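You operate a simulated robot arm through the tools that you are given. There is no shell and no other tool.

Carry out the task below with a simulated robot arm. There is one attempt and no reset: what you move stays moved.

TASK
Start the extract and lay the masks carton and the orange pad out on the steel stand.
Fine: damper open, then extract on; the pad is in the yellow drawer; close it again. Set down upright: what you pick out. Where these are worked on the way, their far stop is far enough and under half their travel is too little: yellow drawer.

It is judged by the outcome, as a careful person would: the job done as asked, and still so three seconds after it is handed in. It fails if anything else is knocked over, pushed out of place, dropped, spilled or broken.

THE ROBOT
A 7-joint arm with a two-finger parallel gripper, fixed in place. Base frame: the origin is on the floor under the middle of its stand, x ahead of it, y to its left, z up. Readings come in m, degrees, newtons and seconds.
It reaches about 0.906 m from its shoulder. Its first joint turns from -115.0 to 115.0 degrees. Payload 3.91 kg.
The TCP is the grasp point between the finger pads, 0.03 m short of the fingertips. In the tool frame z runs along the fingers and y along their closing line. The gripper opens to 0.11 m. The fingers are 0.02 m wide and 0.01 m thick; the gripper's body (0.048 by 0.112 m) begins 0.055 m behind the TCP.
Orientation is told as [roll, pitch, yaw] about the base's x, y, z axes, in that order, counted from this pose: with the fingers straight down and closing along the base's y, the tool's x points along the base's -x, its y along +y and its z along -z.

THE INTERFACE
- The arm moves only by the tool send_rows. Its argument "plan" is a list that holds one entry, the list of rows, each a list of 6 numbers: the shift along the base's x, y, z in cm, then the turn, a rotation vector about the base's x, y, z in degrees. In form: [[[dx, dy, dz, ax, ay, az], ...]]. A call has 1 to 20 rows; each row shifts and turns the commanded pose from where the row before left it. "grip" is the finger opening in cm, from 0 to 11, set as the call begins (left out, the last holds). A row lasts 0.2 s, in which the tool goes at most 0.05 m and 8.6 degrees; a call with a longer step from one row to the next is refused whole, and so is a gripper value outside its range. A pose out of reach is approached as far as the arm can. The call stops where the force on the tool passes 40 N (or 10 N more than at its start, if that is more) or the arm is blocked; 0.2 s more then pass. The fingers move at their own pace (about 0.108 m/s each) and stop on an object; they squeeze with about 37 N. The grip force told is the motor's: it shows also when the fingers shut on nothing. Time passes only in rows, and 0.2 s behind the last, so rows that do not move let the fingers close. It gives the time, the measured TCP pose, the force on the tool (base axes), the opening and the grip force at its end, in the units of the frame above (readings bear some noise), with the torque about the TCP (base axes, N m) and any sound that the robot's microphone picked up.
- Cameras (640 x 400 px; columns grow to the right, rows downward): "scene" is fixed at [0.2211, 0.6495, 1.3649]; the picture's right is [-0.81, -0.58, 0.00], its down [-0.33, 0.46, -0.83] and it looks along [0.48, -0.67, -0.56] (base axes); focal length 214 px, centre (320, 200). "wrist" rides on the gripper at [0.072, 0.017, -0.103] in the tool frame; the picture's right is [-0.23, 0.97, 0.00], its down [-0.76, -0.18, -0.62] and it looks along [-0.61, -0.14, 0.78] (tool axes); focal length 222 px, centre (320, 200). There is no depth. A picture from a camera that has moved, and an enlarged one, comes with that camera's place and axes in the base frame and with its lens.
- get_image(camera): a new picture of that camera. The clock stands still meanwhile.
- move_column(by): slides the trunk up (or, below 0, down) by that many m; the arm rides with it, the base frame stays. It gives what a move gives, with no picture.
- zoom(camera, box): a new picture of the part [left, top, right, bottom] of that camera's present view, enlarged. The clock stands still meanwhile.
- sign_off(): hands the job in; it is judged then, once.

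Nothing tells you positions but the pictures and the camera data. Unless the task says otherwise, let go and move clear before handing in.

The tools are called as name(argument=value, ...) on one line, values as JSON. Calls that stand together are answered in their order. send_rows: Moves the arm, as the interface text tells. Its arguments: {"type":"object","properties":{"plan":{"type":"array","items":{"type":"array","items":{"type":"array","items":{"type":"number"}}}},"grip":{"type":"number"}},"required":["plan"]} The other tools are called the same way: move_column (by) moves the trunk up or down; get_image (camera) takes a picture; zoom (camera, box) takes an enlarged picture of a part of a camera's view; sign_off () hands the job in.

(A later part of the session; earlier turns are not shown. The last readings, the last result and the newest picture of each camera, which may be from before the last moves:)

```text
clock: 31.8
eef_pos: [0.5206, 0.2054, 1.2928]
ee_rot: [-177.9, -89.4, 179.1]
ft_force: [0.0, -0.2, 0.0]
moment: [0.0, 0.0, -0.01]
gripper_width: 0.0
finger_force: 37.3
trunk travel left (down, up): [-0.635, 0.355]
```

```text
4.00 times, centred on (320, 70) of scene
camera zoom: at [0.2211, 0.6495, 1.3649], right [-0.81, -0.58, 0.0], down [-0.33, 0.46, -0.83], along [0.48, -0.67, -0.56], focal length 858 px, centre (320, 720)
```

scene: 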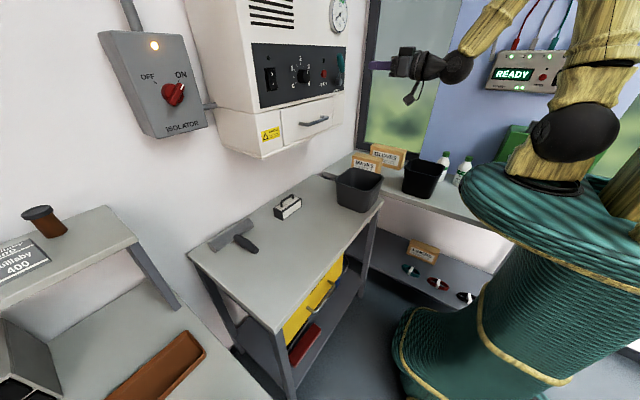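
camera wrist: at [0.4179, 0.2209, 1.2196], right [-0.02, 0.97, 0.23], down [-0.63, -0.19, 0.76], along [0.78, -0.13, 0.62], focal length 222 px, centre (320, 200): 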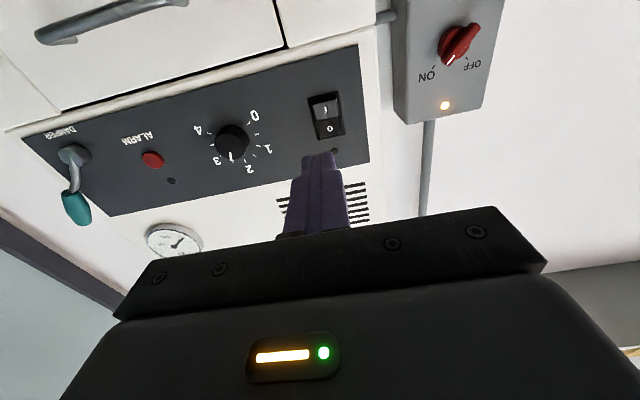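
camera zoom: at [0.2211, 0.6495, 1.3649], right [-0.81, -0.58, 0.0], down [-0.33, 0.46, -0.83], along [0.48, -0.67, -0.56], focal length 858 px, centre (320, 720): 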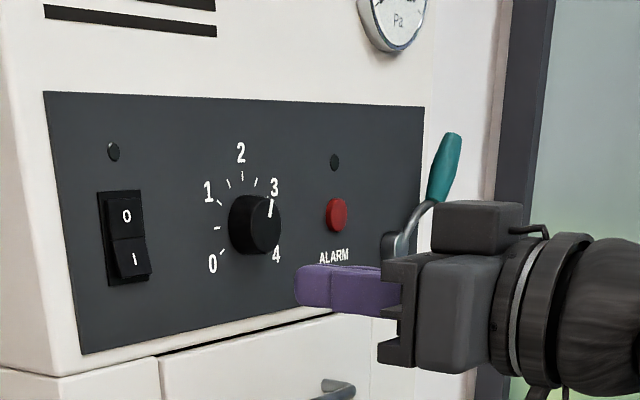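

The lever now leans right and the rocker is directly ahead, with the "I" half at about (0.676,0.213,1.297). I'll align the fingertips and press in slowly.

send_rows(plan=[[[0, 0.8, 0.5, 0, 0, 0], [3, 0, 0, 0, 0, 0], [3, 0, 0, 0, 0, 0], [3, 0, 0, 0, 0, 0], [1.0, 0, 0, 0, 0, 0], [1.0, 0, 0, 0, 0, 0]]])

get_image(camera="wrist")

zoom(camera="scene", box=[230, 40, 350, 115])

```text
clock: 33.2
eef_pos: [0.631, 0.2119, 1.2981]
ee_rot: [176.5, -89.3, -175.3]
ft_force: [0.5, 0.0, 0.6]
moment: [-0.03, -0.01, 0.01]
gripper_width: 0.0
finger_force: 37.1
trunk travel left (down, up): [-0.635, 0.355]
```

```text
taken
camera wrist: at [0.5275, 0.2273, 1.2241], right [-0.02, 0.97, 0.23], down [-0.63, -0.19, 0.75], along [0.78, -0.13, 0.62], focal length 222 px, centre (320, 200)
```

wrist: 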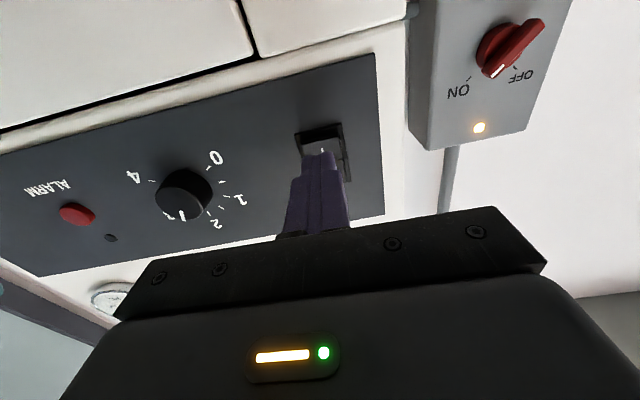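

```text
5.33 times, centred on (290, 78) of scene
camera zoom: at [0.2211, 0.6495, 1.3649], right [-0.81, -0.58, 0.0], down [-0.33, 0.46, -0.83], along [0.48, -0.67, -0.56], focal length 1144 px, centre (480, 853)
```

zoom: 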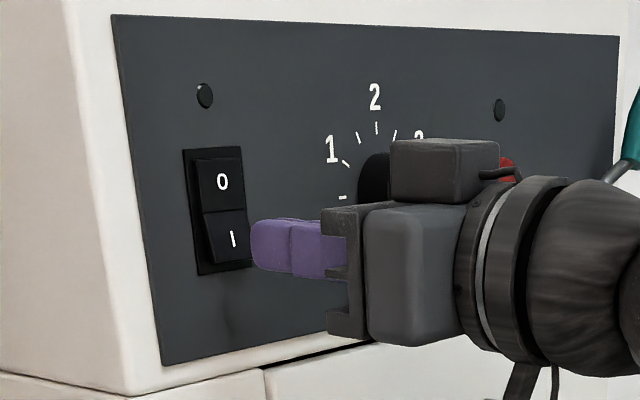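

The fingertips are lined up with the "I" half. Pressing in now.

send_rows(plan=[[[0.7, 0, 0, 0, 0, 0], [0.6, 0, 0, 0, 0, 0], [0.5, 0, 0, 0, 0, 0], [0.5, 0, 0, 0, 0, 0]]])

zoom(camera="scene", box=[230, 40, 350, 115])

```text
clock: 34.2
eef_pos: [0.6503, 0.2122, 1.2979]
ee_rot: [176.1, -89.4, -174.8]
ft_force: [-23.7, -4.6, -9.2]
moment: [-0.07, 0.04, -0.24]
gripper_width: 0.0
finger_force: 36.7
trunk travel left (down, up): [-0.635, 0.355]
```

```text
5.33 times, centred on (290, 78) of scene
camera zoom: at [0.2211, 0.6495, 1.3649], right [-0.81, -0.58, 0.0], down [-0.33, 0.46, -0.83], along [0.48, -0.67, -0.56], focal length 1144 px, centre (480, 853)
```

zoom: 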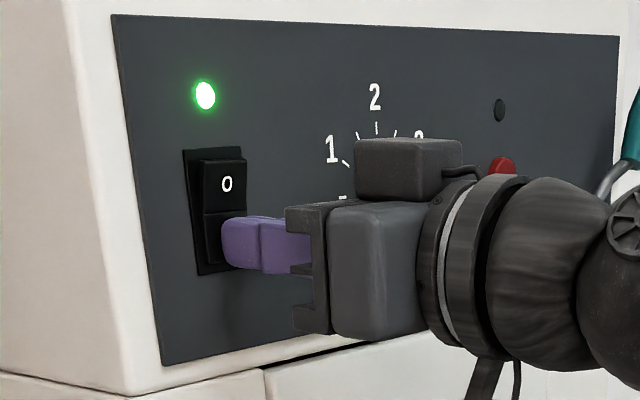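

The green lamp came on, so the extract is running. I'll back straight off and check the rocker, lamp and gauge.

send_rows(plan=[[[-2, 0, 0, 0, 0, 0], [-4, 0, 0, 0, 0, 0], [-4, 0, 0, 0, 0, 0], [-4, 0, 0, 0, 0, 0], [-4, 0, 0, 0, 0, 0]]])

zoom(camera="scene", box=[240, 0, 370, 110])

get_image(camera="wrist")

zoom(camera="scene", box=[320, 0, 370, 40])

```text
clock: 35.4
eef_pos: [0.4714, 0.212, 1.2987]
ee_rot: [175.5, -89.3, -174.3]
ft_force: [0.4, -0.1, -0.3]
moment: [0.03, 0.01, 0.0]
gripper_width: 0.0001
finger_force: 37.2
trunk travel left (down, up): [-0.635, 0.355]
```

```text
3.64 times, centred on (305, 55) of scene
camera zoom: at [0.2211, 0.6495, 1.3649], right [-0.81, -0.58, 0.0], down [-0.33, 0.46, -0.83], along [0.48, -0.67, -0.56], focal length 780 px, centre (374, 727)
```

zoom: 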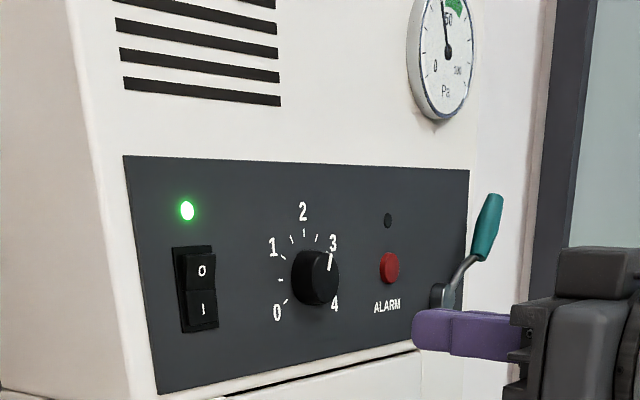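

```text
taken
camera wrist: at [0.3684, 0.2272, 1.2252], right [-0.02, 0.97, 0.23], down [-0.63, -0.19, 0.75], along [0.78, -0.13, 0.62], focal length 222 px, centre (320, 200)
```

wrist: 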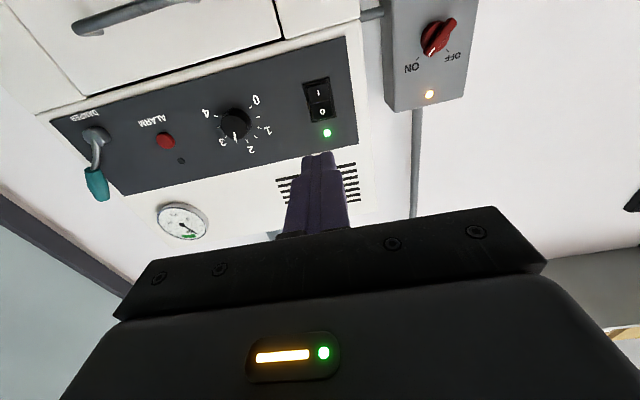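

```text
10.00 times, centred on (345, 20) of scene
camera zoom: at [0.2211, 0.6495, 1.3649], right [-0.81, -0.58, 0.0], down [-0.33, 0.46, -0.83], along [0.48, -0.67, -0.56], focal length 2145 px, centre (70, 2000)
```

zoom: 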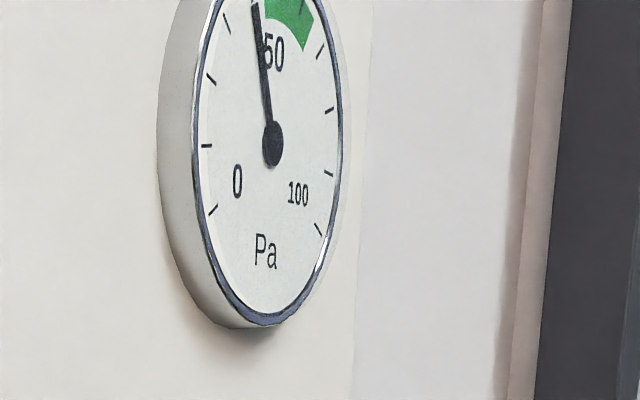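

The gauge is climbing into the green, the lamp is lit and "I" is pressed, so the extract is running with the damper open. Next is the drawer: I'll pull back, tilt the tool to 45° and lower the trunk to inspect its front.

send_rows(plan=[[[-2.9, 1.5, 0, 0, 7.5, 0], [-2.9, 1.5, 0, 0, 7.5, 0], [-2.9, 1.5, 0, 0, 7.5, 0], [-2.9, 1.5, 0, 0, 7.5, 0], [-2.9, 1.5, 0, 0, 7.5, 0], [-2.9, 1.5, 0, 0, 7.5, 0]]], grip=6)

get_image(camera="scene")

```text
clock: 36.8
eef_pos: [0.2983, 0.3021, 1.298]
ee_rot: [1.2, -45.5, 0.0]
ft_force: [0.5, -0.2, 0.2]
moment: [0.0, 0.0, 0.0]
gripper_width: 0.0601
finger_force: 0.2
trunk travel left (down, up): [-0.635, 0.355]
```

```text
taken
```

scene: 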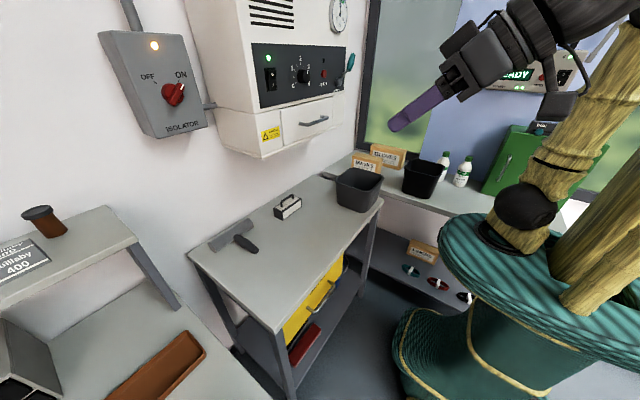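

The view is clear for lowering: the fingertips at x≈0.32 stay well ahead of the table edge at 0.43. I'll lower 0.40 m.

move_column(by=-0.4)

get_image(camera="wrist")

get_image(camera="scene")

```text
clock: 40.6
eef_pos: [0.3003, 0.3026, 0.8969]
ee_rot: [1.2, -45.7, 0.0]
ft_force: [0.2, 1.7, -0.6]
moment: [0.02, 0.02, 0.0]
gripper_width: 0.0601
finger_force: 0.0
trunk travel left (down, up): [-0.235, 0.755]
```

```text
taken
camera wrist: at [0.1747, 0.3172, 0.9182], right [0.14, 0.97, 0.18], down [0.09, -0.19, 0.98], along [0.99, -0.13, -0.11], focal length 222 px, centre (320, 200)
```

wrist: 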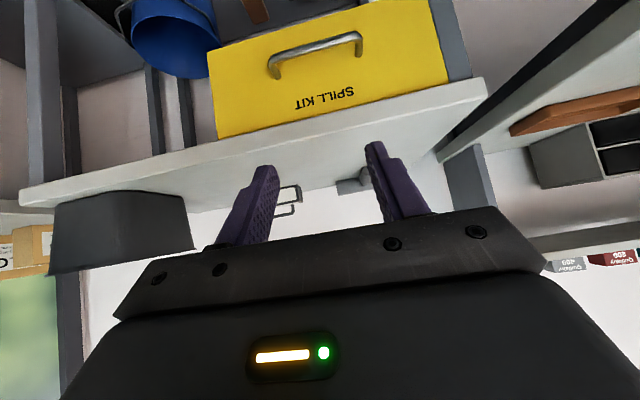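

```text
taken
```

scene: 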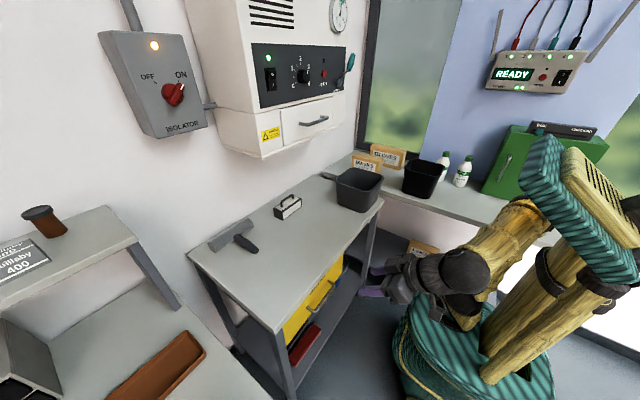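

The drawer's handle bar is at about (0.444,0.306,0.687), with the drawer face at x≈0.48. The table top is at z≈0.81 with its edge at x≈0.447. I'll roll the gripper 90° about its own axis so the fingers close across the bar, then lower a little.

send_rows(plan=[[[0, 0, 0, -5.785, 0, 5.785], [0, 0, 0, -5.785, 0, 5.785], [0, 0, 0, -5.785, 0, 5.785], [0, 0, 0, -5.785, 0, 5.785], [0, 0, 0, -5.785, 0, 5.785], [0, 0, 0, -5.785, 0, 5.785], [0, 0, 0, -5.785, 0, 5.785], [0, 0, 0, -5.785, 0, 5.785], [0, 0, 0, -5.785, 0, 5.785], [0, 0, 0, -5.785, 0, 5.785], [0, 0, 0, -5.785, 0, 5.785]]])

get_image(camera="wrist")

get_image(camera="scene")

```text
clock: 43.2
eef_pos: [0.3327, 0.2605, 0.9006]
ee_rot: [-43.6, -8.9, 74.5]
ft_force: [0.9, -0.8, 0.2]
moment: [0.04, 0.03, 0.03]
gripper_width: 0.0598
finger_force: 0.1
out of reach, approached as far as the arm can: row 10, 11
trunk travel left (down, up): [-0.235, 0.755]
stopped in row 11: the arm was blocked; the commanded pose is now the measured one
```

```text
taken
camera wrist: at [0.2302, 0.2046, 0.952], right [-0.59, 0.51, -0.63], down [-0.11, 0.72, 0.69], along [0.8, 0.48, -0.37], focal length 222 px, centre (320, 200)
```

wrist: 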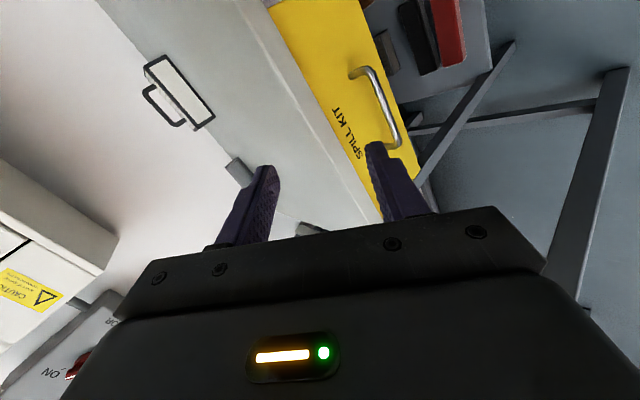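

```text
taken
```

scene: 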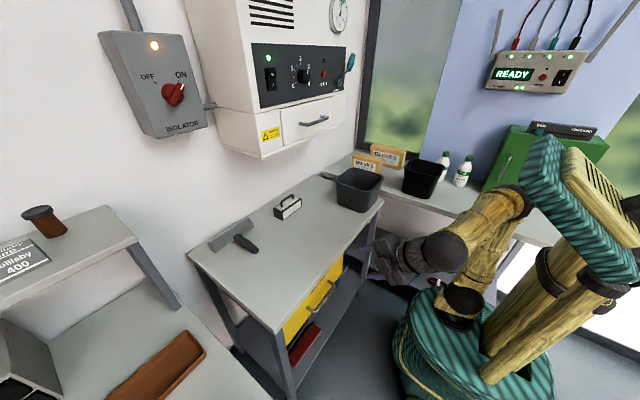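

The arm is folded too tightly with the trunk this low. I'll raise the trunk and let the arm reach downward instead.

move_column(by=0.4)

send_rows(plan=[[[0, 0.5, -4, 0, 0, 4], [0, 0.5, -4, 0, 0, 4], [0, 0.5, -4, 0, 0, 4], [0, 0.5, -4, 0, 0, 4], [0, 0.5, -4, 0, 0, 0], [0, 0.5, -4, 0, 0, 0], [0, 0.5, -4, 0, 0, 0], [0, 0.5, -4, 0, 0, 0]]])

get_image(camera="scene")

get_image(camera="wrist")

```text
clock: 47.0
eef_pos: [0.3346, 0.2605, 1.301]
ee_rot: [-43.6, -9.0, 74.3]
ft_force: [-0.2, 0.1, -0.9]
moment: [0.03, -0.01, 0.0]
gripper_width: 0.0598
finger_force: 0.0
trunk travel left (down, up): [-0.635, 0.355]
```

```text
clock: 48.8
eef_pos: [0.3341, 0.3009, 0.9782]
ee_rot: [-43.6, -8.9, 90.5]
ft_force: [0.8, 0.1, -0.8]
moment: [-0.01, 0.02, 0.01]
gripper_width: 0.0599
finger_force: 0.1
trunk travel left (down, up): [-0.635, 0.355]
```

```text
taken
```

scene: 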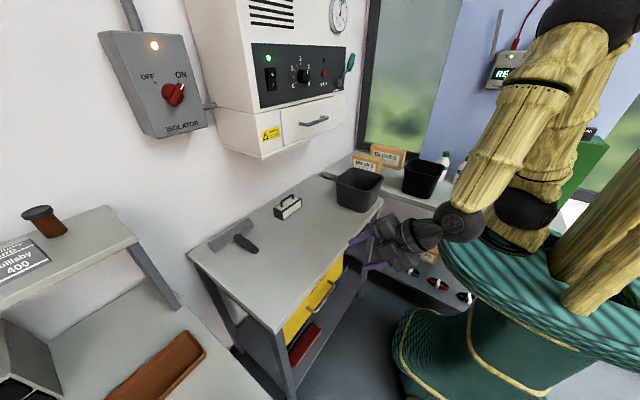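

```text
taken
camera wrist: at [0.2511, 0.2198, 1.0293], right [-0.71, 0.32, -0.63], down [-0.31, 0.66, 0.68], along [0.64, 0.68, -0.37], focal length 222 px, centre (320, 200)
```

wrist: 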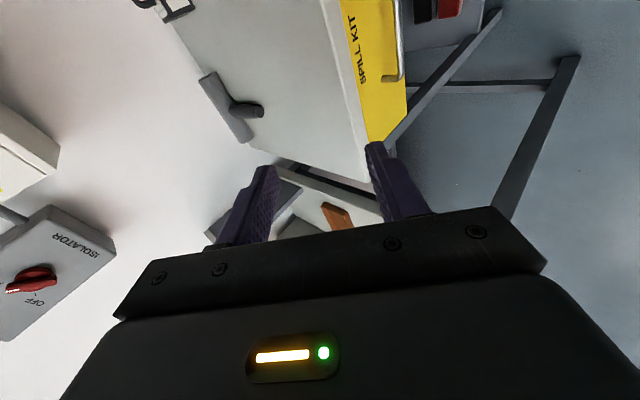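

The arm is less cramped now. I'll correct the orientation so the fingers point forward and 30° down, closing across the bar, and come down in front of the handle.

send_rows(plan=[[[0, 0, -3, -3, -5.5, -0.2], [0, 0, -4, -3, -5.5, -0.2], [0, 0.5, -4, -3, -5.5, -0.2], [0, 0, -4, 0, 0, 0], [0, 0, -4, 0, 0, 0], [0, 0, -3.5, 0, 0, 0]]])

get_image(camera="wrist")

get_image(camera="scene")

```text
clock: 50.2
eef_pos: [0.334, 0.3067, 0.7534]
ee_rot: [-60.2, 0.3, 91.2]
ft_force: [1.4, -0.1, -0.1]
moment: [-0.02, 0.02, -0.01]
gripper_width: 0.0599
finger_force: 0.0
trunk travel left (down, up): [-0.635, 0.355]
```

```text
taken
camera wrist: at [0.2367, 0.2332, 0.791], right [-0.49, 0.21, -0.85], down [-0.47, 0.76, 0.46], along [0.74, 0.62, -0.27], focal length 222 px, centre (320, 200)
```

wrist: 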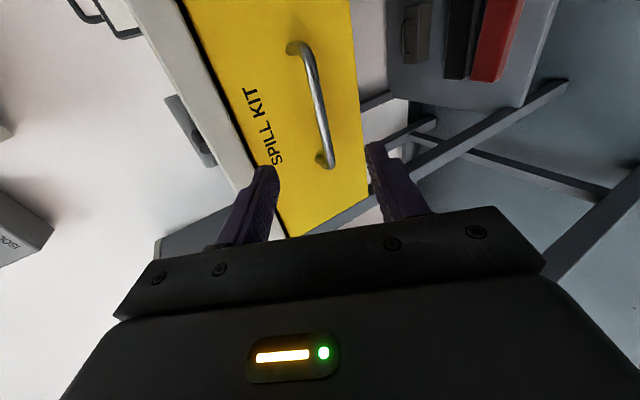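

```text
taken
```

scene: 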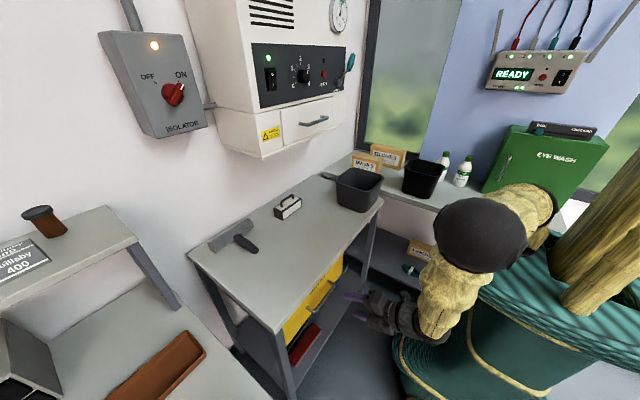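

The fingers are lined up on the bar, which I put at (0.444,0.304,0.689), directly along the approach. I'll advance most of the way and check.

send_rows(plan=[[[2.2, 0, -1.28, 0, 0, 0], [2.2, 0, -1.28, 0, 0, 0], [2.2, 0, -1.28, 0, 0, 0], [2.2, 0, -1.28, 0, 0, 0]]])

get_image(camera="wrist")

zoom(camera="scene", box=[260, 220, 420, 360])

```text
clock: 51.2
eef_pos: [0.4238, 0.3071, 0.7046]
ee_rot: [-59.9, 0.4, 91.0]
ft_force: [-0.1, 0.4, 1.1]
moment: [-0.03, 0.01, -0.03]
gripper_width: 0.06
finger_force: 0.1
trunk travel left (down, up): [-0.635, 0.355]
```

```text
taken
camera wrist: at [0.326, 0.2331, 0.7417], right [-0.49, 0.21, -0.84], down [-0.47, 0.76, 0.46], along [0.74, 0.62, -0.27], focal length 222 px, centre (320, 200)
```

wrist: 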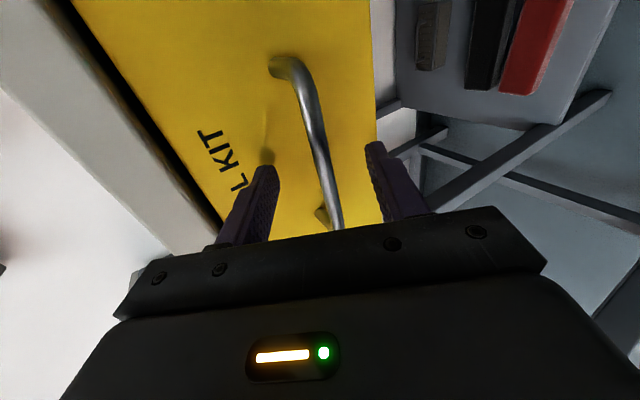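

```text
2.86 times, centred on (340, 290) of scene
camera zoom: at [0.2211, 0.6495, 1.3649], right [-0.81, -0.58, 0.0], down [-0.33, 0.46, -0.83], along [0.48, -0.67, -0.56], focal length 613 px, centre (263, -57)
```

zoom: 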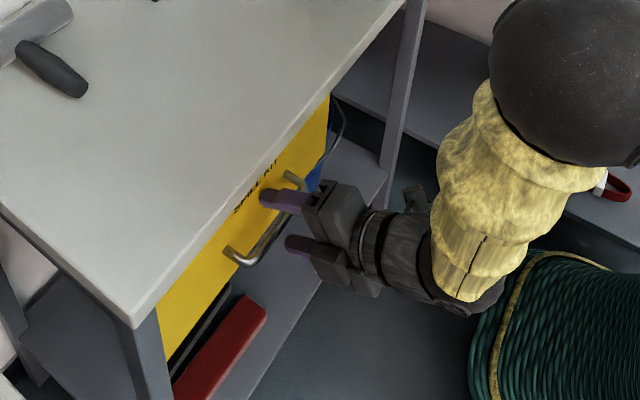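

The bar is between the fingers, near the tips. I'll narrow the gap so the upper finger doesn't touch the drawer face, go in another 1.5 cm, then close.

send_rows(plan=[[[0, 0, 0, 0, 0, 0], [0, 0, 0, 0, 0, 0], [0.65, 0, -0.37, 0, 0, 0], [0.65, 0, -0.37, 0, 0, 0]]], grip=3)

send_rows(plan=[[[0, 0, 0, 0, 0, 0], [0, 0, 0, 0, 0, 0], [0, 0, 0, 0, 0, 0]]], grip=0)

get_image(camera="wrist")

```text
clock: 52.2
eef_pos: [0.434, 0.3055, 0.6981]
ee_rot: [-60.1, 0.5, 91.0]
ft_force: [-5.7, -3.0, 3.6]
moment: [-0.01, -0.19, -0.12]
gripper_width: 0.03
finger_force: 0.2
trunk travel left (down, up): [-0.635, 0.355]
```

```text
clock: 53.0
eef_pos: [0.434, 0.3054, 0.6955]
ee_rot: [-59.7, 0.5, 91.1]
ft_force: [-12.7, -3.0, -23.1]
moment: [0.88, 0.2, 0.09]
gripper_width: 0.0107
finger_force: 44.9
trunk travel left (down, up): [-0.635, 0.355]
```

```text
taken
camera wrist: at [0.3367, 0.2325, 0.7334], right [-0.5, 0.21, -0.84], down [-0.46, 0.76, 0.46], along [0.73, 0.62, -0.28], focal length 222 px, centre (320, 200)
```

wrist: 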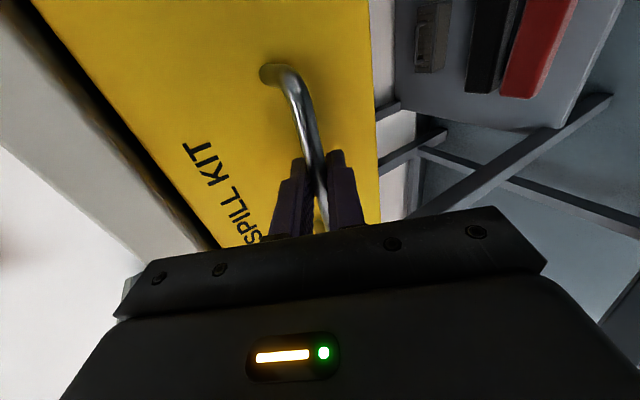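

The bar is gripped at 1.07 cm. I'll ease down slightly to relieve the vertical load, then start pulling the drawer out.

send_rows(plan=[[[0, 0, -0.3, 0, 0, 0], [-1, 0, 0, 0, 0, 0], [-1.5, 0, 0, 0, 0, 0], [-1.5, 0, 0, 0, 0, 0], [-1.5, 0, 0, 0, 0, 0]]])

get_image(camera="wrist")

```text
clock: 54.2
eef_pos: [0.3792, 0.3064, 0.6936]
ee_rot: [-60.2, 0.4, 91.0]
ft_force: [-0.6, 5.0, 5.7]
moment: [-0.28, -0.02, -1.33]
gripper_width: 0.0109
finger_force: 44.9
trunk travel left (down, up): [-0.635, 0.355]
```

```text
taken
camera wrist: at [0.2821, 0.2323, 0.7321], right [-0.49, 0.21, -0.85], down [-0.47, 0.76, 0.46], along [0.74, 0.62, -0.27], focal length 222 px, centre (320, 200)
```

wrist: 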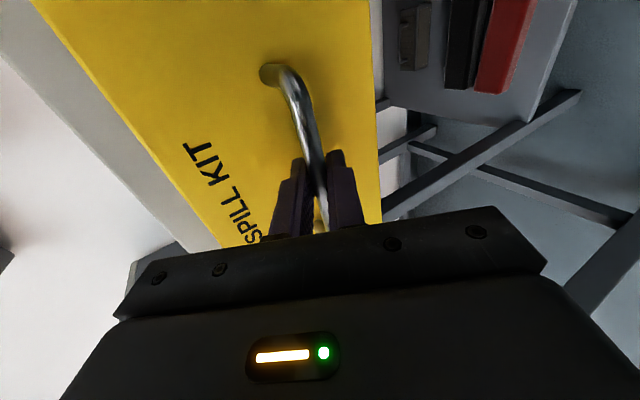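

The drawer is sliding and has come out about 5.5 cm with low force. I'll keep pulling.

send_rows(plan=[[[-2, 0, 0, 0, 0, 0], [-2, 0, 0, 0, 0, 0], [-2, 0, 0, 0, 0, 0], [-2, 0, 0, 0, 0, 0]]])

get_image(camera="scene")

get_image(camera="wrist")

```text
clock: 55.2
eef_pos: [0.3004, 0.3055, 0.6946]
ee_rot: [-60.3, 0.3, 91.2]
ft_force: [-2.0, 10.5, 24.4]
moment: [-0.09, -0.16, -0.88]
gripper_width: 0.0108
finger_force: 44.9
trunk travel left (down, up): [-0.635, 0.355]
```

```text
taken
```

scene: 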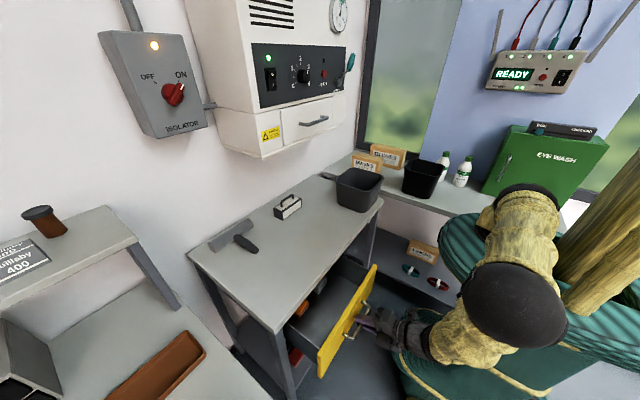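

```text
taken
camera wrist: at [0.2031, 0.2323, 0.7319], right [-0.49, 0.21, -0.85], down [-0.47, 0.75, 0.46], along [0.74, 0.62, -0.27], focal length 222 px, centre (320, 200)
```

wrist: 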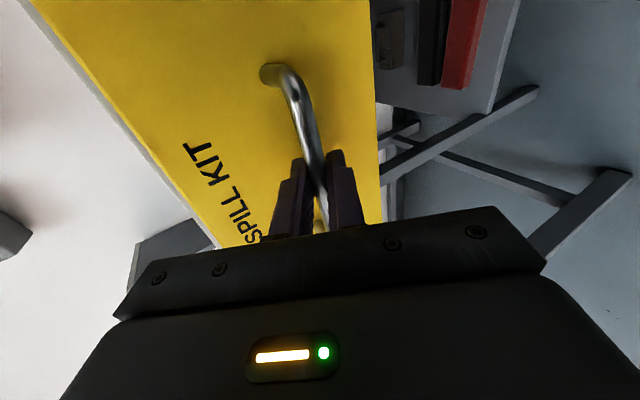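

The drawer is about 13 cm out and I can see something orange inside. I'll relieve the vertical load a little and keep pulling toward the stop.

send_rows(plan=[[[0, 0, 0.3, 0, 0, 0], [-1.5, 0, 0, 0, 0, 0], [-1.5, 0, 0, 0, 0, 0], [-1.5, 0, 0, 0, 0, 0]]])

zoom(camera="scene", box=[260, 230, 420, 390])

```text
clock: 56.2
eef_pos: [0.2543, 0.3058, 0.6946]
ee_rot: [-59.7, 0.5, 91.2]
ft_force: [-1.3, 15.5, -16.6]
moment: [0.71, 0.07, -0.19]
gripper_width: 0.0106
finger_force: 45.7
trunk travel left (down, up): [-0.635, 0.355]
```

```text
2.50 times, centred on (340, 310) of scene
camera zoom: at [0.2211, 0.6495, 1.3649], right [-0.81, -0.58, 0.0], down [-0.33, 0.46, -0.83], along [0.48, -0.67, -0.56], focal length 536 px, centre (270, -75)
```

zoom: 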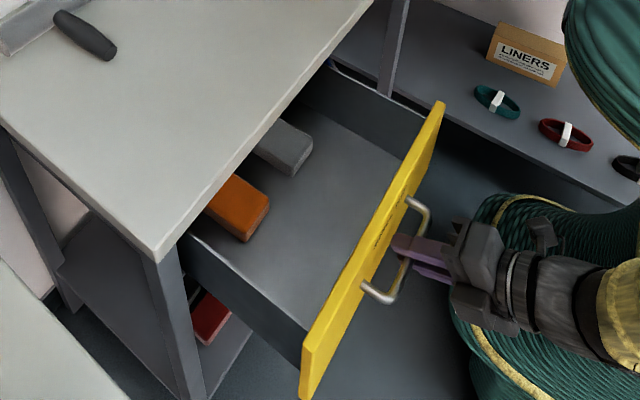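

Inside are an orange pad and a grey pad, still partly under the table top. I'll keep pulling.

send_rows(plan=[[[0, 0.15, -0.1, 0, 0, 0], [-1.5, 0, 0, 0, 0, 0], [-1.5, 0, 0, 0, 0, 0], [-1.5, 0, 0, 0, 0, 0]]])

zoom(camera="scene", box=[260, 230, 420, 390])

```text
clock: 57.2
eef_pos: [0.2097, 0.3065, 0.6948]
ee_rot: [-60.0, 0.5, 91.0]
ft_force: [-1.4, -2.1, -17.7]
moment: [-0.22, 0.1, -1.42]
gripper_width: 0.0106
finger_force: 45.3
trunk travel left (down, up): [-0.635, 0.355]
```

```text
2.50 times, centred on (340, 310) of scene
camera zoom: at [0.2211, 0.6495, 1.3649], right [-0.81, -0.58, 0.0], down [-0.33, 0.46, -0.83], along [0.48, -0.67, -0.56], focal length 536 px, centre (270, -75)
```

zoom: 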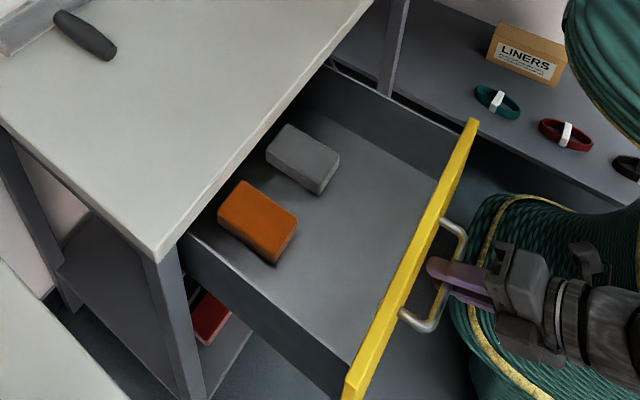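

The drawer is about 22.5 cm out and both pads are almost clear of the table edge. I'll pull gently a bit more to find the stop.

send_rows(plan=[[[0, 0, -0.1, 0, 0, 0], [-1.2, 0, 0, 0, 0, 0], [-1.2, 0, 0, 0, 0, 0], [-1.2, 0, 0, 0, 0, 0]]])

zoom(camera="scene", box=[260, 230, 420, 390])

```text
clock: 58.2
eef_pos: [0.1728, 0.3062, 0.6954]
ee_rot: [-59.9, 0.5, 91.1]
ft_force: [-0.7, -16.2, -17.8]
moment: [0.87, 0.07, 0.3]
gripper_width: 0.0109
finger_force: 45.2
trunk travel left (down, up): [-0.635, 0.355]
```

```text
2.50 times, centred on (340, 310) of scene
camera zoom: at [0.2211, 0.6495, 1.3649], right [-0.81, -0.58, 0.0], down [-0.33, 0.46, -0.83], along [0.48, -0.67, -0.56], focal length 536 px, centre (270, -75)
```

zoom: 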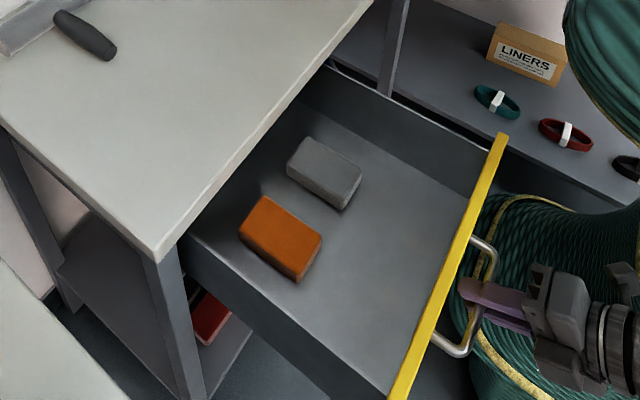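

The pads are now clear of the table edge. I'll pull slightly more to confirm it's near the stop.

send_rows(plan=[[[0, 0.1, -0.1, 0, 0, 0], [-1.0, 0, 0, 0, 0, 0], [-1.0, 0, 0, 0, 0, 0], [-1.0, 0, 0, 0, 0, 0]]])

get_image(camera="scene")

```text
clock: 59.0
eef_pos: [0.162, 0.3061, 0.6951]
ee_rot: [-60.8, 0.4, 90.6]
ft_force: [15.2, -1.5, -11.2]
moment: [0.38, -0.16, 0.04]
gripper_width: 0.0109
finger_force: 45.5
trunk travel left (down, up): [-0.635, 0.355]
stopped in row 3: the force on the tool passed its limit at 43 N (the readings are from after the stop); the commanded pose is now the measured one
```

```text
taken
```

scene: 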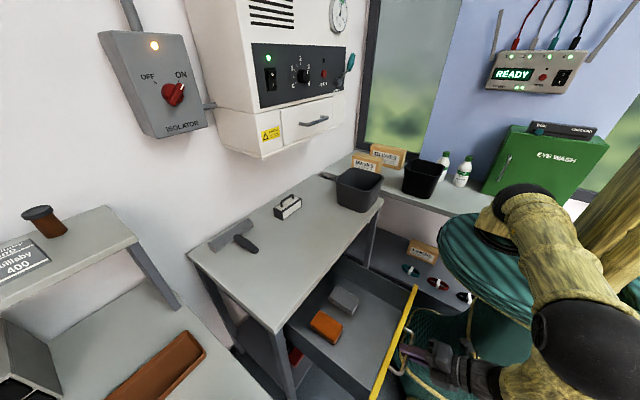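

The drawer has reached its far stop at about 27 cm out. I'll open the fingers a little and back off the bar along the approach direction.

send_rows(plan=[[[0, 0, 0, 0, 0, 0], [0, 0, 0, 0, 0, 0], [-1.3, 0, 0.75, 0, 0, 0], [-1.3, 0, 0.75, 0, 0, 0], [-1.3, 0, 0.75, 0, 0, 0], [-1.3, 0, 0.75, 0, 0, 0]]], grip=3.5)

get_image(camera="wrist")

get_image(camera="scene")

```text
clock: 60.4
eef_pos: [0.1074, 0.3072, 0.7251]
ee_rot: [-60.6, 0.4, 90.6]
ft_force: [-0.5, -0.4, -0.2]
moment: [0.0, -0.02, -0.06]
gripper_width: 0.035
finger_force: 0.1
trunk travel left (down, up): [-0.635, 0.355]
```

```text
taken
camera wrist: at [0.0096, 0.2341, 0.7619], right [-0.48, 0.22, -0.85], down [-0.47, 0.76, 0.45], along [0.74, 0.61, -0.26], focal length 222 px, centre (320, 200)
```

wrist: 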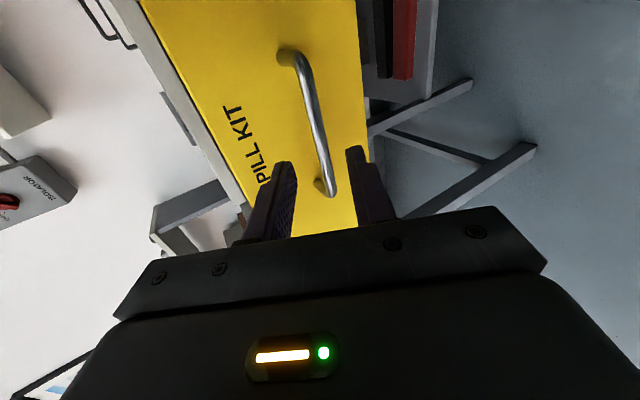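

```text
taken
```

scene: 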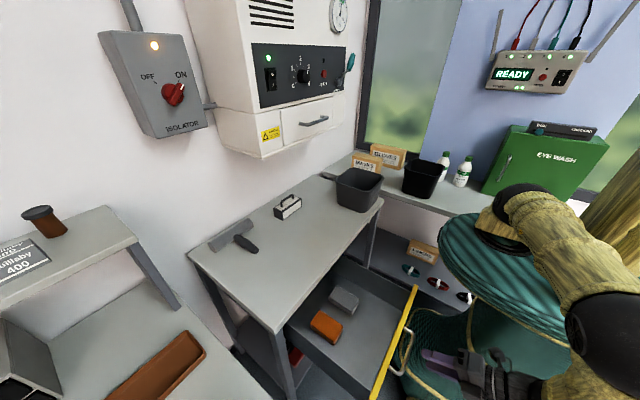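

The handle is free and the drawer stays open. I'll lift up and turn the fingers straight down to look into the drawer from above.

send_rows(plan=[[[0, 0, 4, 0, 0, 0], [0, 0, 4.5, 0, 0, 0], [1, 0, 4.5, 0, 7.5, 0], [1, 0, 4.5, 0, 7.5, 0], [1, 0, 4.5, 0, 7.5, 0], [1, 0, 4.5, 0, 7.5, 0], [2, 0, 4, 0, 7.5, 0], [2, 0, 0, 0, 7.5, 0], [2, 0, 0, 0, 7.5, 0], [2, 0, 0, 0, 7.5, 0]]], grip=8)

get_image(camera="wrist")

zoom(camera="scene", box=[270, 260, 430, 400])

```text
clock: 62.6
eef_pos: [0.2284, 0.3065, 1.0305]
ee_rot: [-0.6, -0.5, 90.7]
ft_force: [0.3, -0.6, -0.3]
moment: [-0.01, 0.0, -0.01]
gripper_width: 0.08
finger_force: 0.1
trunk travel left (down, up): [-0.635, 0.355]
```

```text
taken
camera wrist: at [0.2104, 0.2337, 1.1328], right [-0.98, 0.22, -0.01], down [0.16, 0.76, 0.63], along [0.14, 0.61, -0.78], focal length 222 px, centre (320, 200)
```

wrist: 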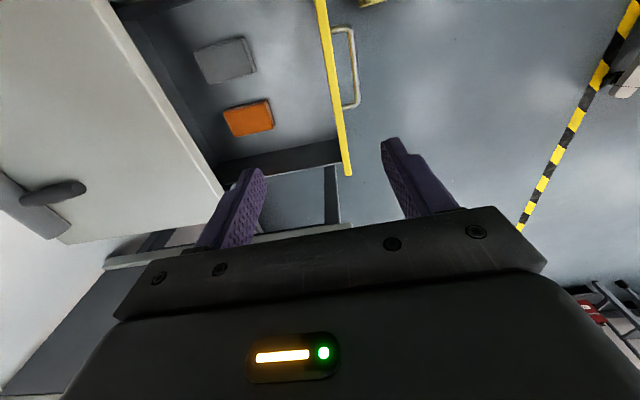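

```text
2.86 times, centred on (350, 330) of scene
camera zoom: at [0.2211, 0.6495, 1.3649], right [-0.81, -0.58, 0.0], down [-0.33, 0.46, -0.83], along [0.48, -0.67, -0.56], focal length 613 px, centre (234, -171)
```

zoom: 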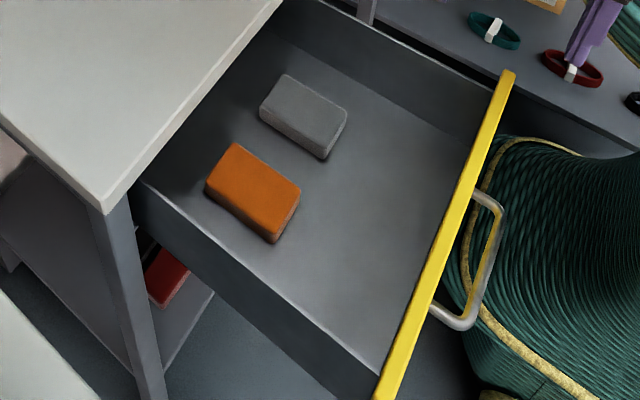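

The orange pad's top is at about (0.40,0.358,0.651), roughly 10 x 6 cm and aligned with x, with the grey pad 4–5 cm to its right. I'll turn the fingers to close along y, tilt slightly away from the table edge, and come over the pad.

send_rows(plan=[[[1.0, 0.47, 0, 0, 0, -8.2], [1.4, 0.47, 0, 0, 0, -8.2], [1.4, 0.47, 0, 0, 0, -8.2], [1.4, 0.47, 0, 0, 0, -8.2], [1.4, 0.47, 0, 0, 0, -8.2], [1.4, 0.47, 0, 0, 0, -8.2], [1.4, 0.47, 0, 0, 0, -8.2], [1.4, 0.47, 0, 0, 0, -8.2], [1.4, 0.47, 0, 0, 0, -8.2], [1.4, 0.47, 0, 0, 0, -8.2], [1.4, 0.47, 0, 0, 0, -8.2], [0, 0, -3, 0, -5, 0], [0, 0, -4, 0, -5, 0]]])

get_image(camera="wrist")

get_image(camera="scene")

```text
clock: 65.4
eef_pos: [0.3788, 0.3599, 0.9598]
ee_rot: [-0.9, -10.5, 0.5]
ft_force: [-0.1, 0.0, 0.7]
moment: [0.0, 0.03, -0.01]
gripper_width: 0.0801
finger_force: 0.0
trunk travel left (down, up): [-0.635, 0.355]
```

```text
taken
camera wrist: at [0.2882, 0.3774, 1.048], right [0.22, 0.98, 0.03], down [0.64, -0.16, 0.75], along [0.74, -0.15, -0.66], focal length 222 px, centre (320, 200)
```

wrist: 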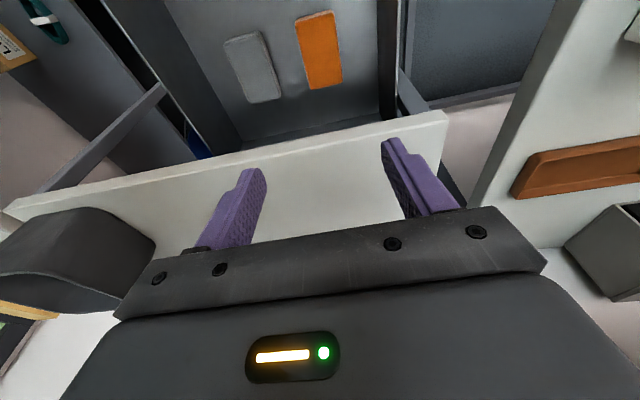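

```text
taken
```

scene: 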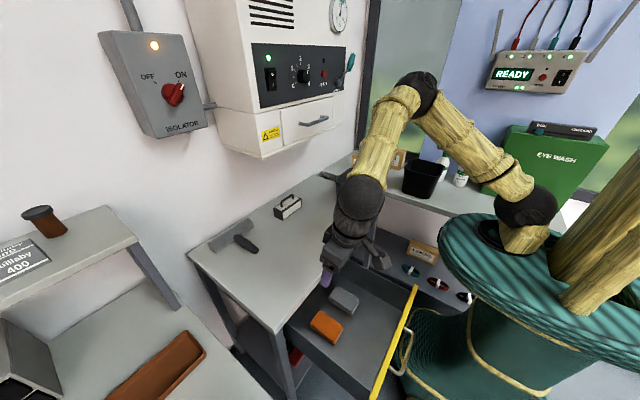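

From this view the pad spans x 0.351–0.447 and y 0.334–0.390, with the grey pad's edge at y≈0.283. The gripper is centred over it, so I'll descend in stages.

send_rows(plan=[[[0.2, 0.2, -4, 0, 0, 0], [0.2, 0, -4.5, 0, 0, 0], [0, 0, -4.5, 0, 0, 0], [0, 0, -4.5, 0, 0, 0], [0, 0, -4, 0, 0, 0], [0, 0, -3, 0, 0, 0]]])

get_image(camera="wrist")

zoom(camera="scene", box=[270, 220, 430, 380])

```text
clock: 66.8
eef_pos: [0.3828, 0.362, 0.7151]
ee_rot: [-0.8, -10.4, 0.5]
ft_force: [0.1, -0.4, 1.0]
moment: [0.0, 0.02, 0.01]
gripper_width: 0.0798
finger_force: 0.0
trunk travel left (down, up): [-0.635, 0.355]
```

```text
taken
camera wrist: at [0.2923, 0.3799, 0.8031], right [0.22, 0.98, 0.03], down [0.64, -0.16, 0.75], along [0.74, -0.15, -0.66], focal length 222 px, centre (320, 200)
```

wrist: 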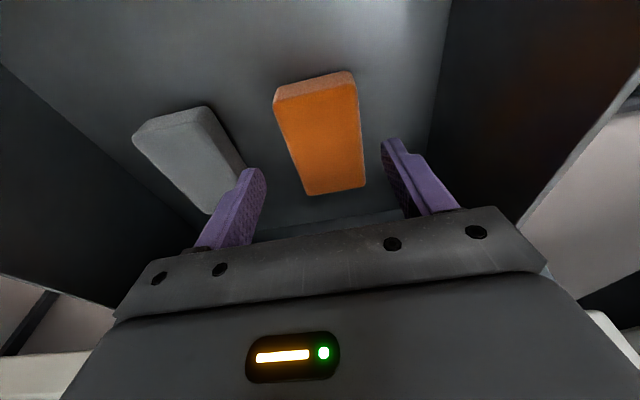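

```text
2.50 times, centred on (350, 300) of scene
camera zoom: at [0.2211, 0.6495, 1.3649], right [-0.81, -0.58, 0.0], down [-0.33, 0.46, -0.83], along [0.48, -0.67, -0.56], focal length 536 px, centre (245, -50)
```

zoom: 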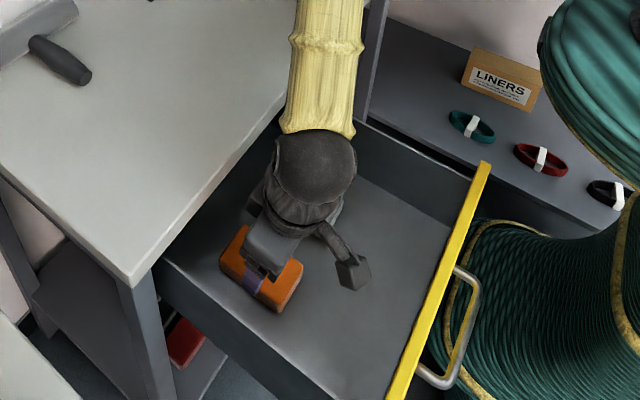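

The fingers straddle the pad, with the grey pad well clear. I'll lower the last few centimetres gently so the tips sit about 2 cm below the pad's top.

send_rows(plan=[[[0, 0, -1.5, 0, 0, 0], [0, 0, -1.5, 0, 0, 0], [0, 0, -1.0, 0, 0, 0], [0, 0, -0.7, 0, 0, 0]]])

get_image(camera="wrist")

```text
clock: 67.8
eef_pos: [0.3831, 0.3614, 0.6685]
ee_rot: [-0.8, -10.4, 0.4]
ft_force: [-0.5, 0.0, -0.4]
moment: [0.0, -0.01, 0.0]
gripper_width: 0.0799
finger_force: 0.1
trunk travel left (down, up): [-0.635, 0.355]
```

```text
taken
camera wrist: at [0.2925, 0.3792, 0.7569], right [0.22, 0.98, 0.03], down [0.64, -0.16, 0.75], along [0.74, -0.15, -0.66], focal length 222 px, centre (320, 200)
```

wrist: 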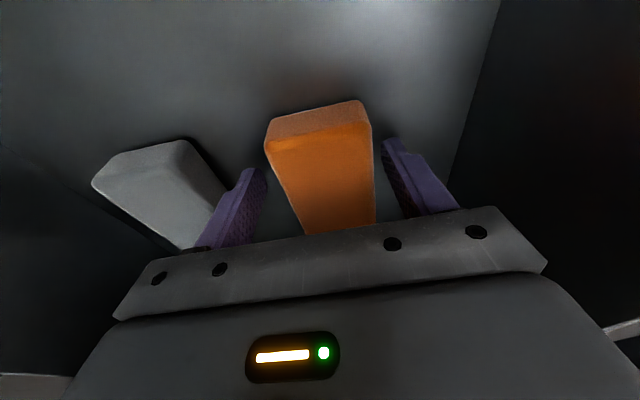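

The fingertips reach near the base of the pad on both sides, so I'll close on it.

send_rows(plan=[[[0, 0, 0, 0, 0, 0], [0, 0, 0, 0, 0, 0], [0, 0, 0, 0, 0, 0], [0, 0, 0, 0, 0, 0]]], grip=0)

get_image(camera="wrist")

```text
clock: 68.8
eef_pos: [0.3823, 0.3611, 0.6687]
ee_rot: [-0.8, -10.3, 0.5]
ft_force: [-0.9, -0.5, -0.7]
moment: [0.01, -0.02, -0.03]
gripper_width: 0.0568
finger_force: 37.0
trunk travel left (down, up): [-0.635, 0.355]
```

```text
taken
camera wrist: at [0.2924, 0.3792, 0.757], right [0.22, 0.98, 0.03], down [0.64, -0.16, 0.75], along [0.74, -0.15, -0.66], focal length 222 px, centre (320, 200)
```

wrist: 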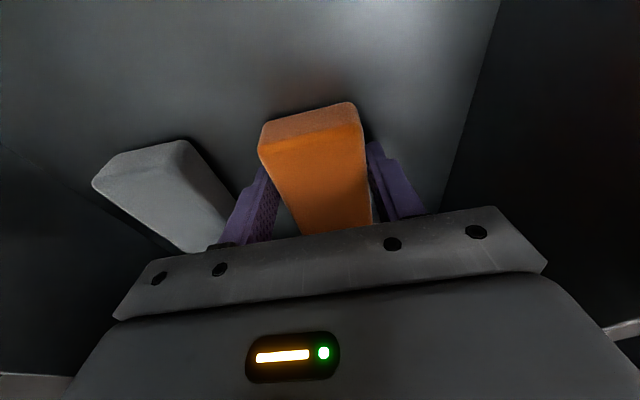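

The pad is held at 5.7 cm wide. I'll lift it while easing back from the table edge so its far end clears.

send_rows(plan=[[[0, 0, 1.0, 0, 0, 0], [-1.0, 0, 1.5, 0, 0, 0], [-1.5, 0, 1.5, 0, 0, 0], [-1.5, 0, 2, 0, 0, 0], [0, 0, 4, 0, 0, 0], [0, 0, 4, 0, 0, 0], [0, 0, 4.5, 0, 0, 0], [0, 0, 4.5, 0, 0, 0], [0, 0, 4.5, 0, 0, 0]]])

get_image(camera="wrist")

get_image(camera="scene")

```text
clock: 70.8
eef_pos: [0.3444, 0.3579, 0.9464]
ee_rot: [-0.8, -10.4, 0.6]
ft_force: [-0.4, 0.0, -0.9]
moment: [0.0, -0.01, 0.02]
gripper_width: 0.0569
finger_force: 37.1
trunk travel left (down, up): [-0.635, 0.355]
```

```text
taken
camera wrist: at [0.2535, 0.3774, 1.0348], right [0.22, 0.98, 0.03], down [0.64, -0.16, 0.75], along [0.74, -0.15, -0.66], focal length 222 px, centre (320, 200)
```

wrist: 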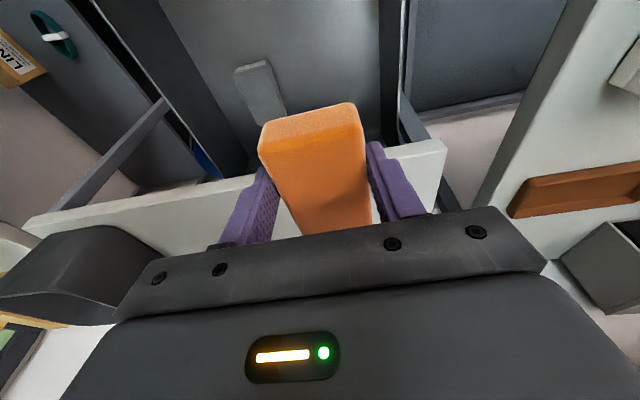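

```text
taken
```

scene: 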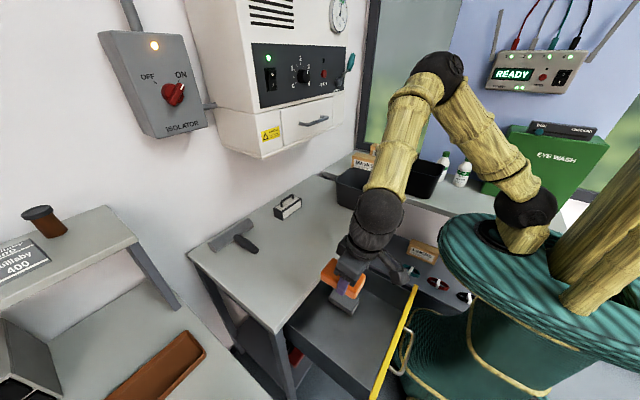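

The pad came out cleanly, held level. I'll carry it over the table to the open area near (0.56,0.37) and lower it to just above the surface.

send_rows(plan=[[[4, 0.2, 0, 0, 0, 0], [4.2, 0.2, 0, 0, 0, 0], [4.2, 0.2, 0, 0, 0, 0], [4.2, 0.2, 0, 0, 0, 0], [4, 0.2, 0, 0, 0, 0], [0, 0, -3, 0, 0, 0], [0, 0, -2.5, 0, 0, 0], [0, 0, -2, 0, 0, 0]]])

get_image(camera="wrist")

get_image(camera="scene")

```text
clock: 72.6
eef_pos: [0.5492, 0.3721, 0.8688]
ee_rot: [-0.8, -10.4, 0.5]
ft_force: [-0.2, -0.2, -0.1]
moment: [0.02, -0.01, -0.03]
gripper_width: 0.0567
finger_force: 36.9
trunk travel left (down, up): [-0.635, 0.355]
```

```text
taken
camera wrist: at [0.4593, 0.3893, 0.9571], right [0.22, 0.98, 0.03], down [0.64, -0.16, 0.75], along [0.74, -0.15, -0.66], focal length 222 px, centre (320, 200)
```

wrist: 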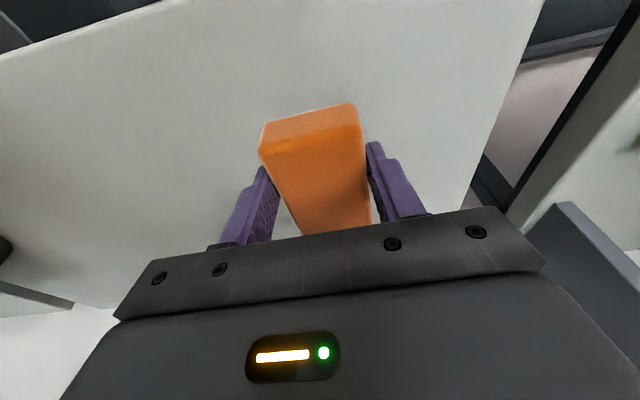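

```text
taken
```

scene: 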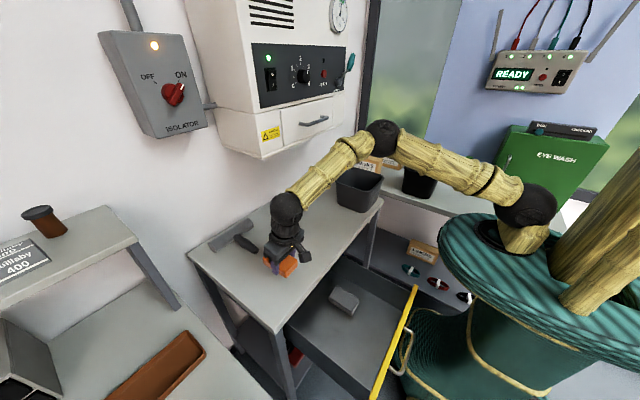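

The pad is just above a clear part of the table. I'll lower in small steps and watch for contact.

send_rows(plan=[[[0, 0, -0.6, 0, 0, 0], [0, 0, -0.6, 0, 0, 0], [0, 0, -0.4, 0, 0, 0]]])

zoom(camera="wrist", box=[200, 60, 440, 260])

zoom(camera="scene", box=[240, 220, 340, 300])

```text
clock: 73.4
eef_pos: [0.5479, 0.37, 0.8527]
ee_rot: [-0.8, -10.5, 0.5]
ft_force: [0.4, -0.4, -1.2]
moment: [0.01, 0.01, -0.02]
gripper_width: 0.0568
finger_force: 37.2
trunk travel left (down, up): [-0.635, 0.355]
```

```text
2.00 times, centred on (320, 160) of wrist
camera zoom: at [0.4584, 0.3879, 0.941], right [0.22, 0.98, 0.03], down [0.64, -0.16, 0.75], along [0.74, -0.15, -0.66], focal length 444 px, centre (320, 280)
```

zoom: 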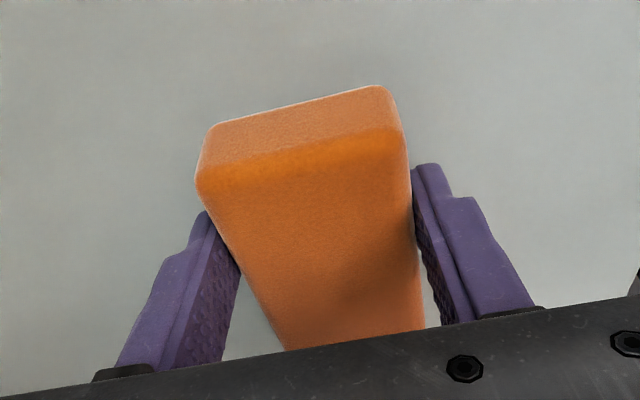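

```text
5.00 times, centred on (290, 260) of scene
camera zoom: at [0.2211, 0.6495, 1.3649], right [-0.81, -0.58, 0.0], down [-0.33, 0.46, -0.83], along [0.48, -0.67, -0.56], focal length 1072 px, centre (470, -100)
```

zoom: 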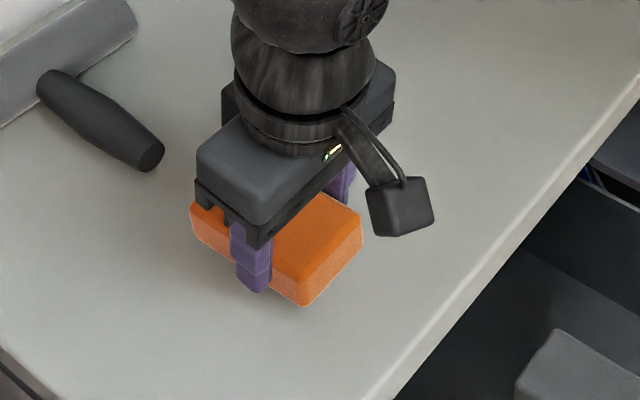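

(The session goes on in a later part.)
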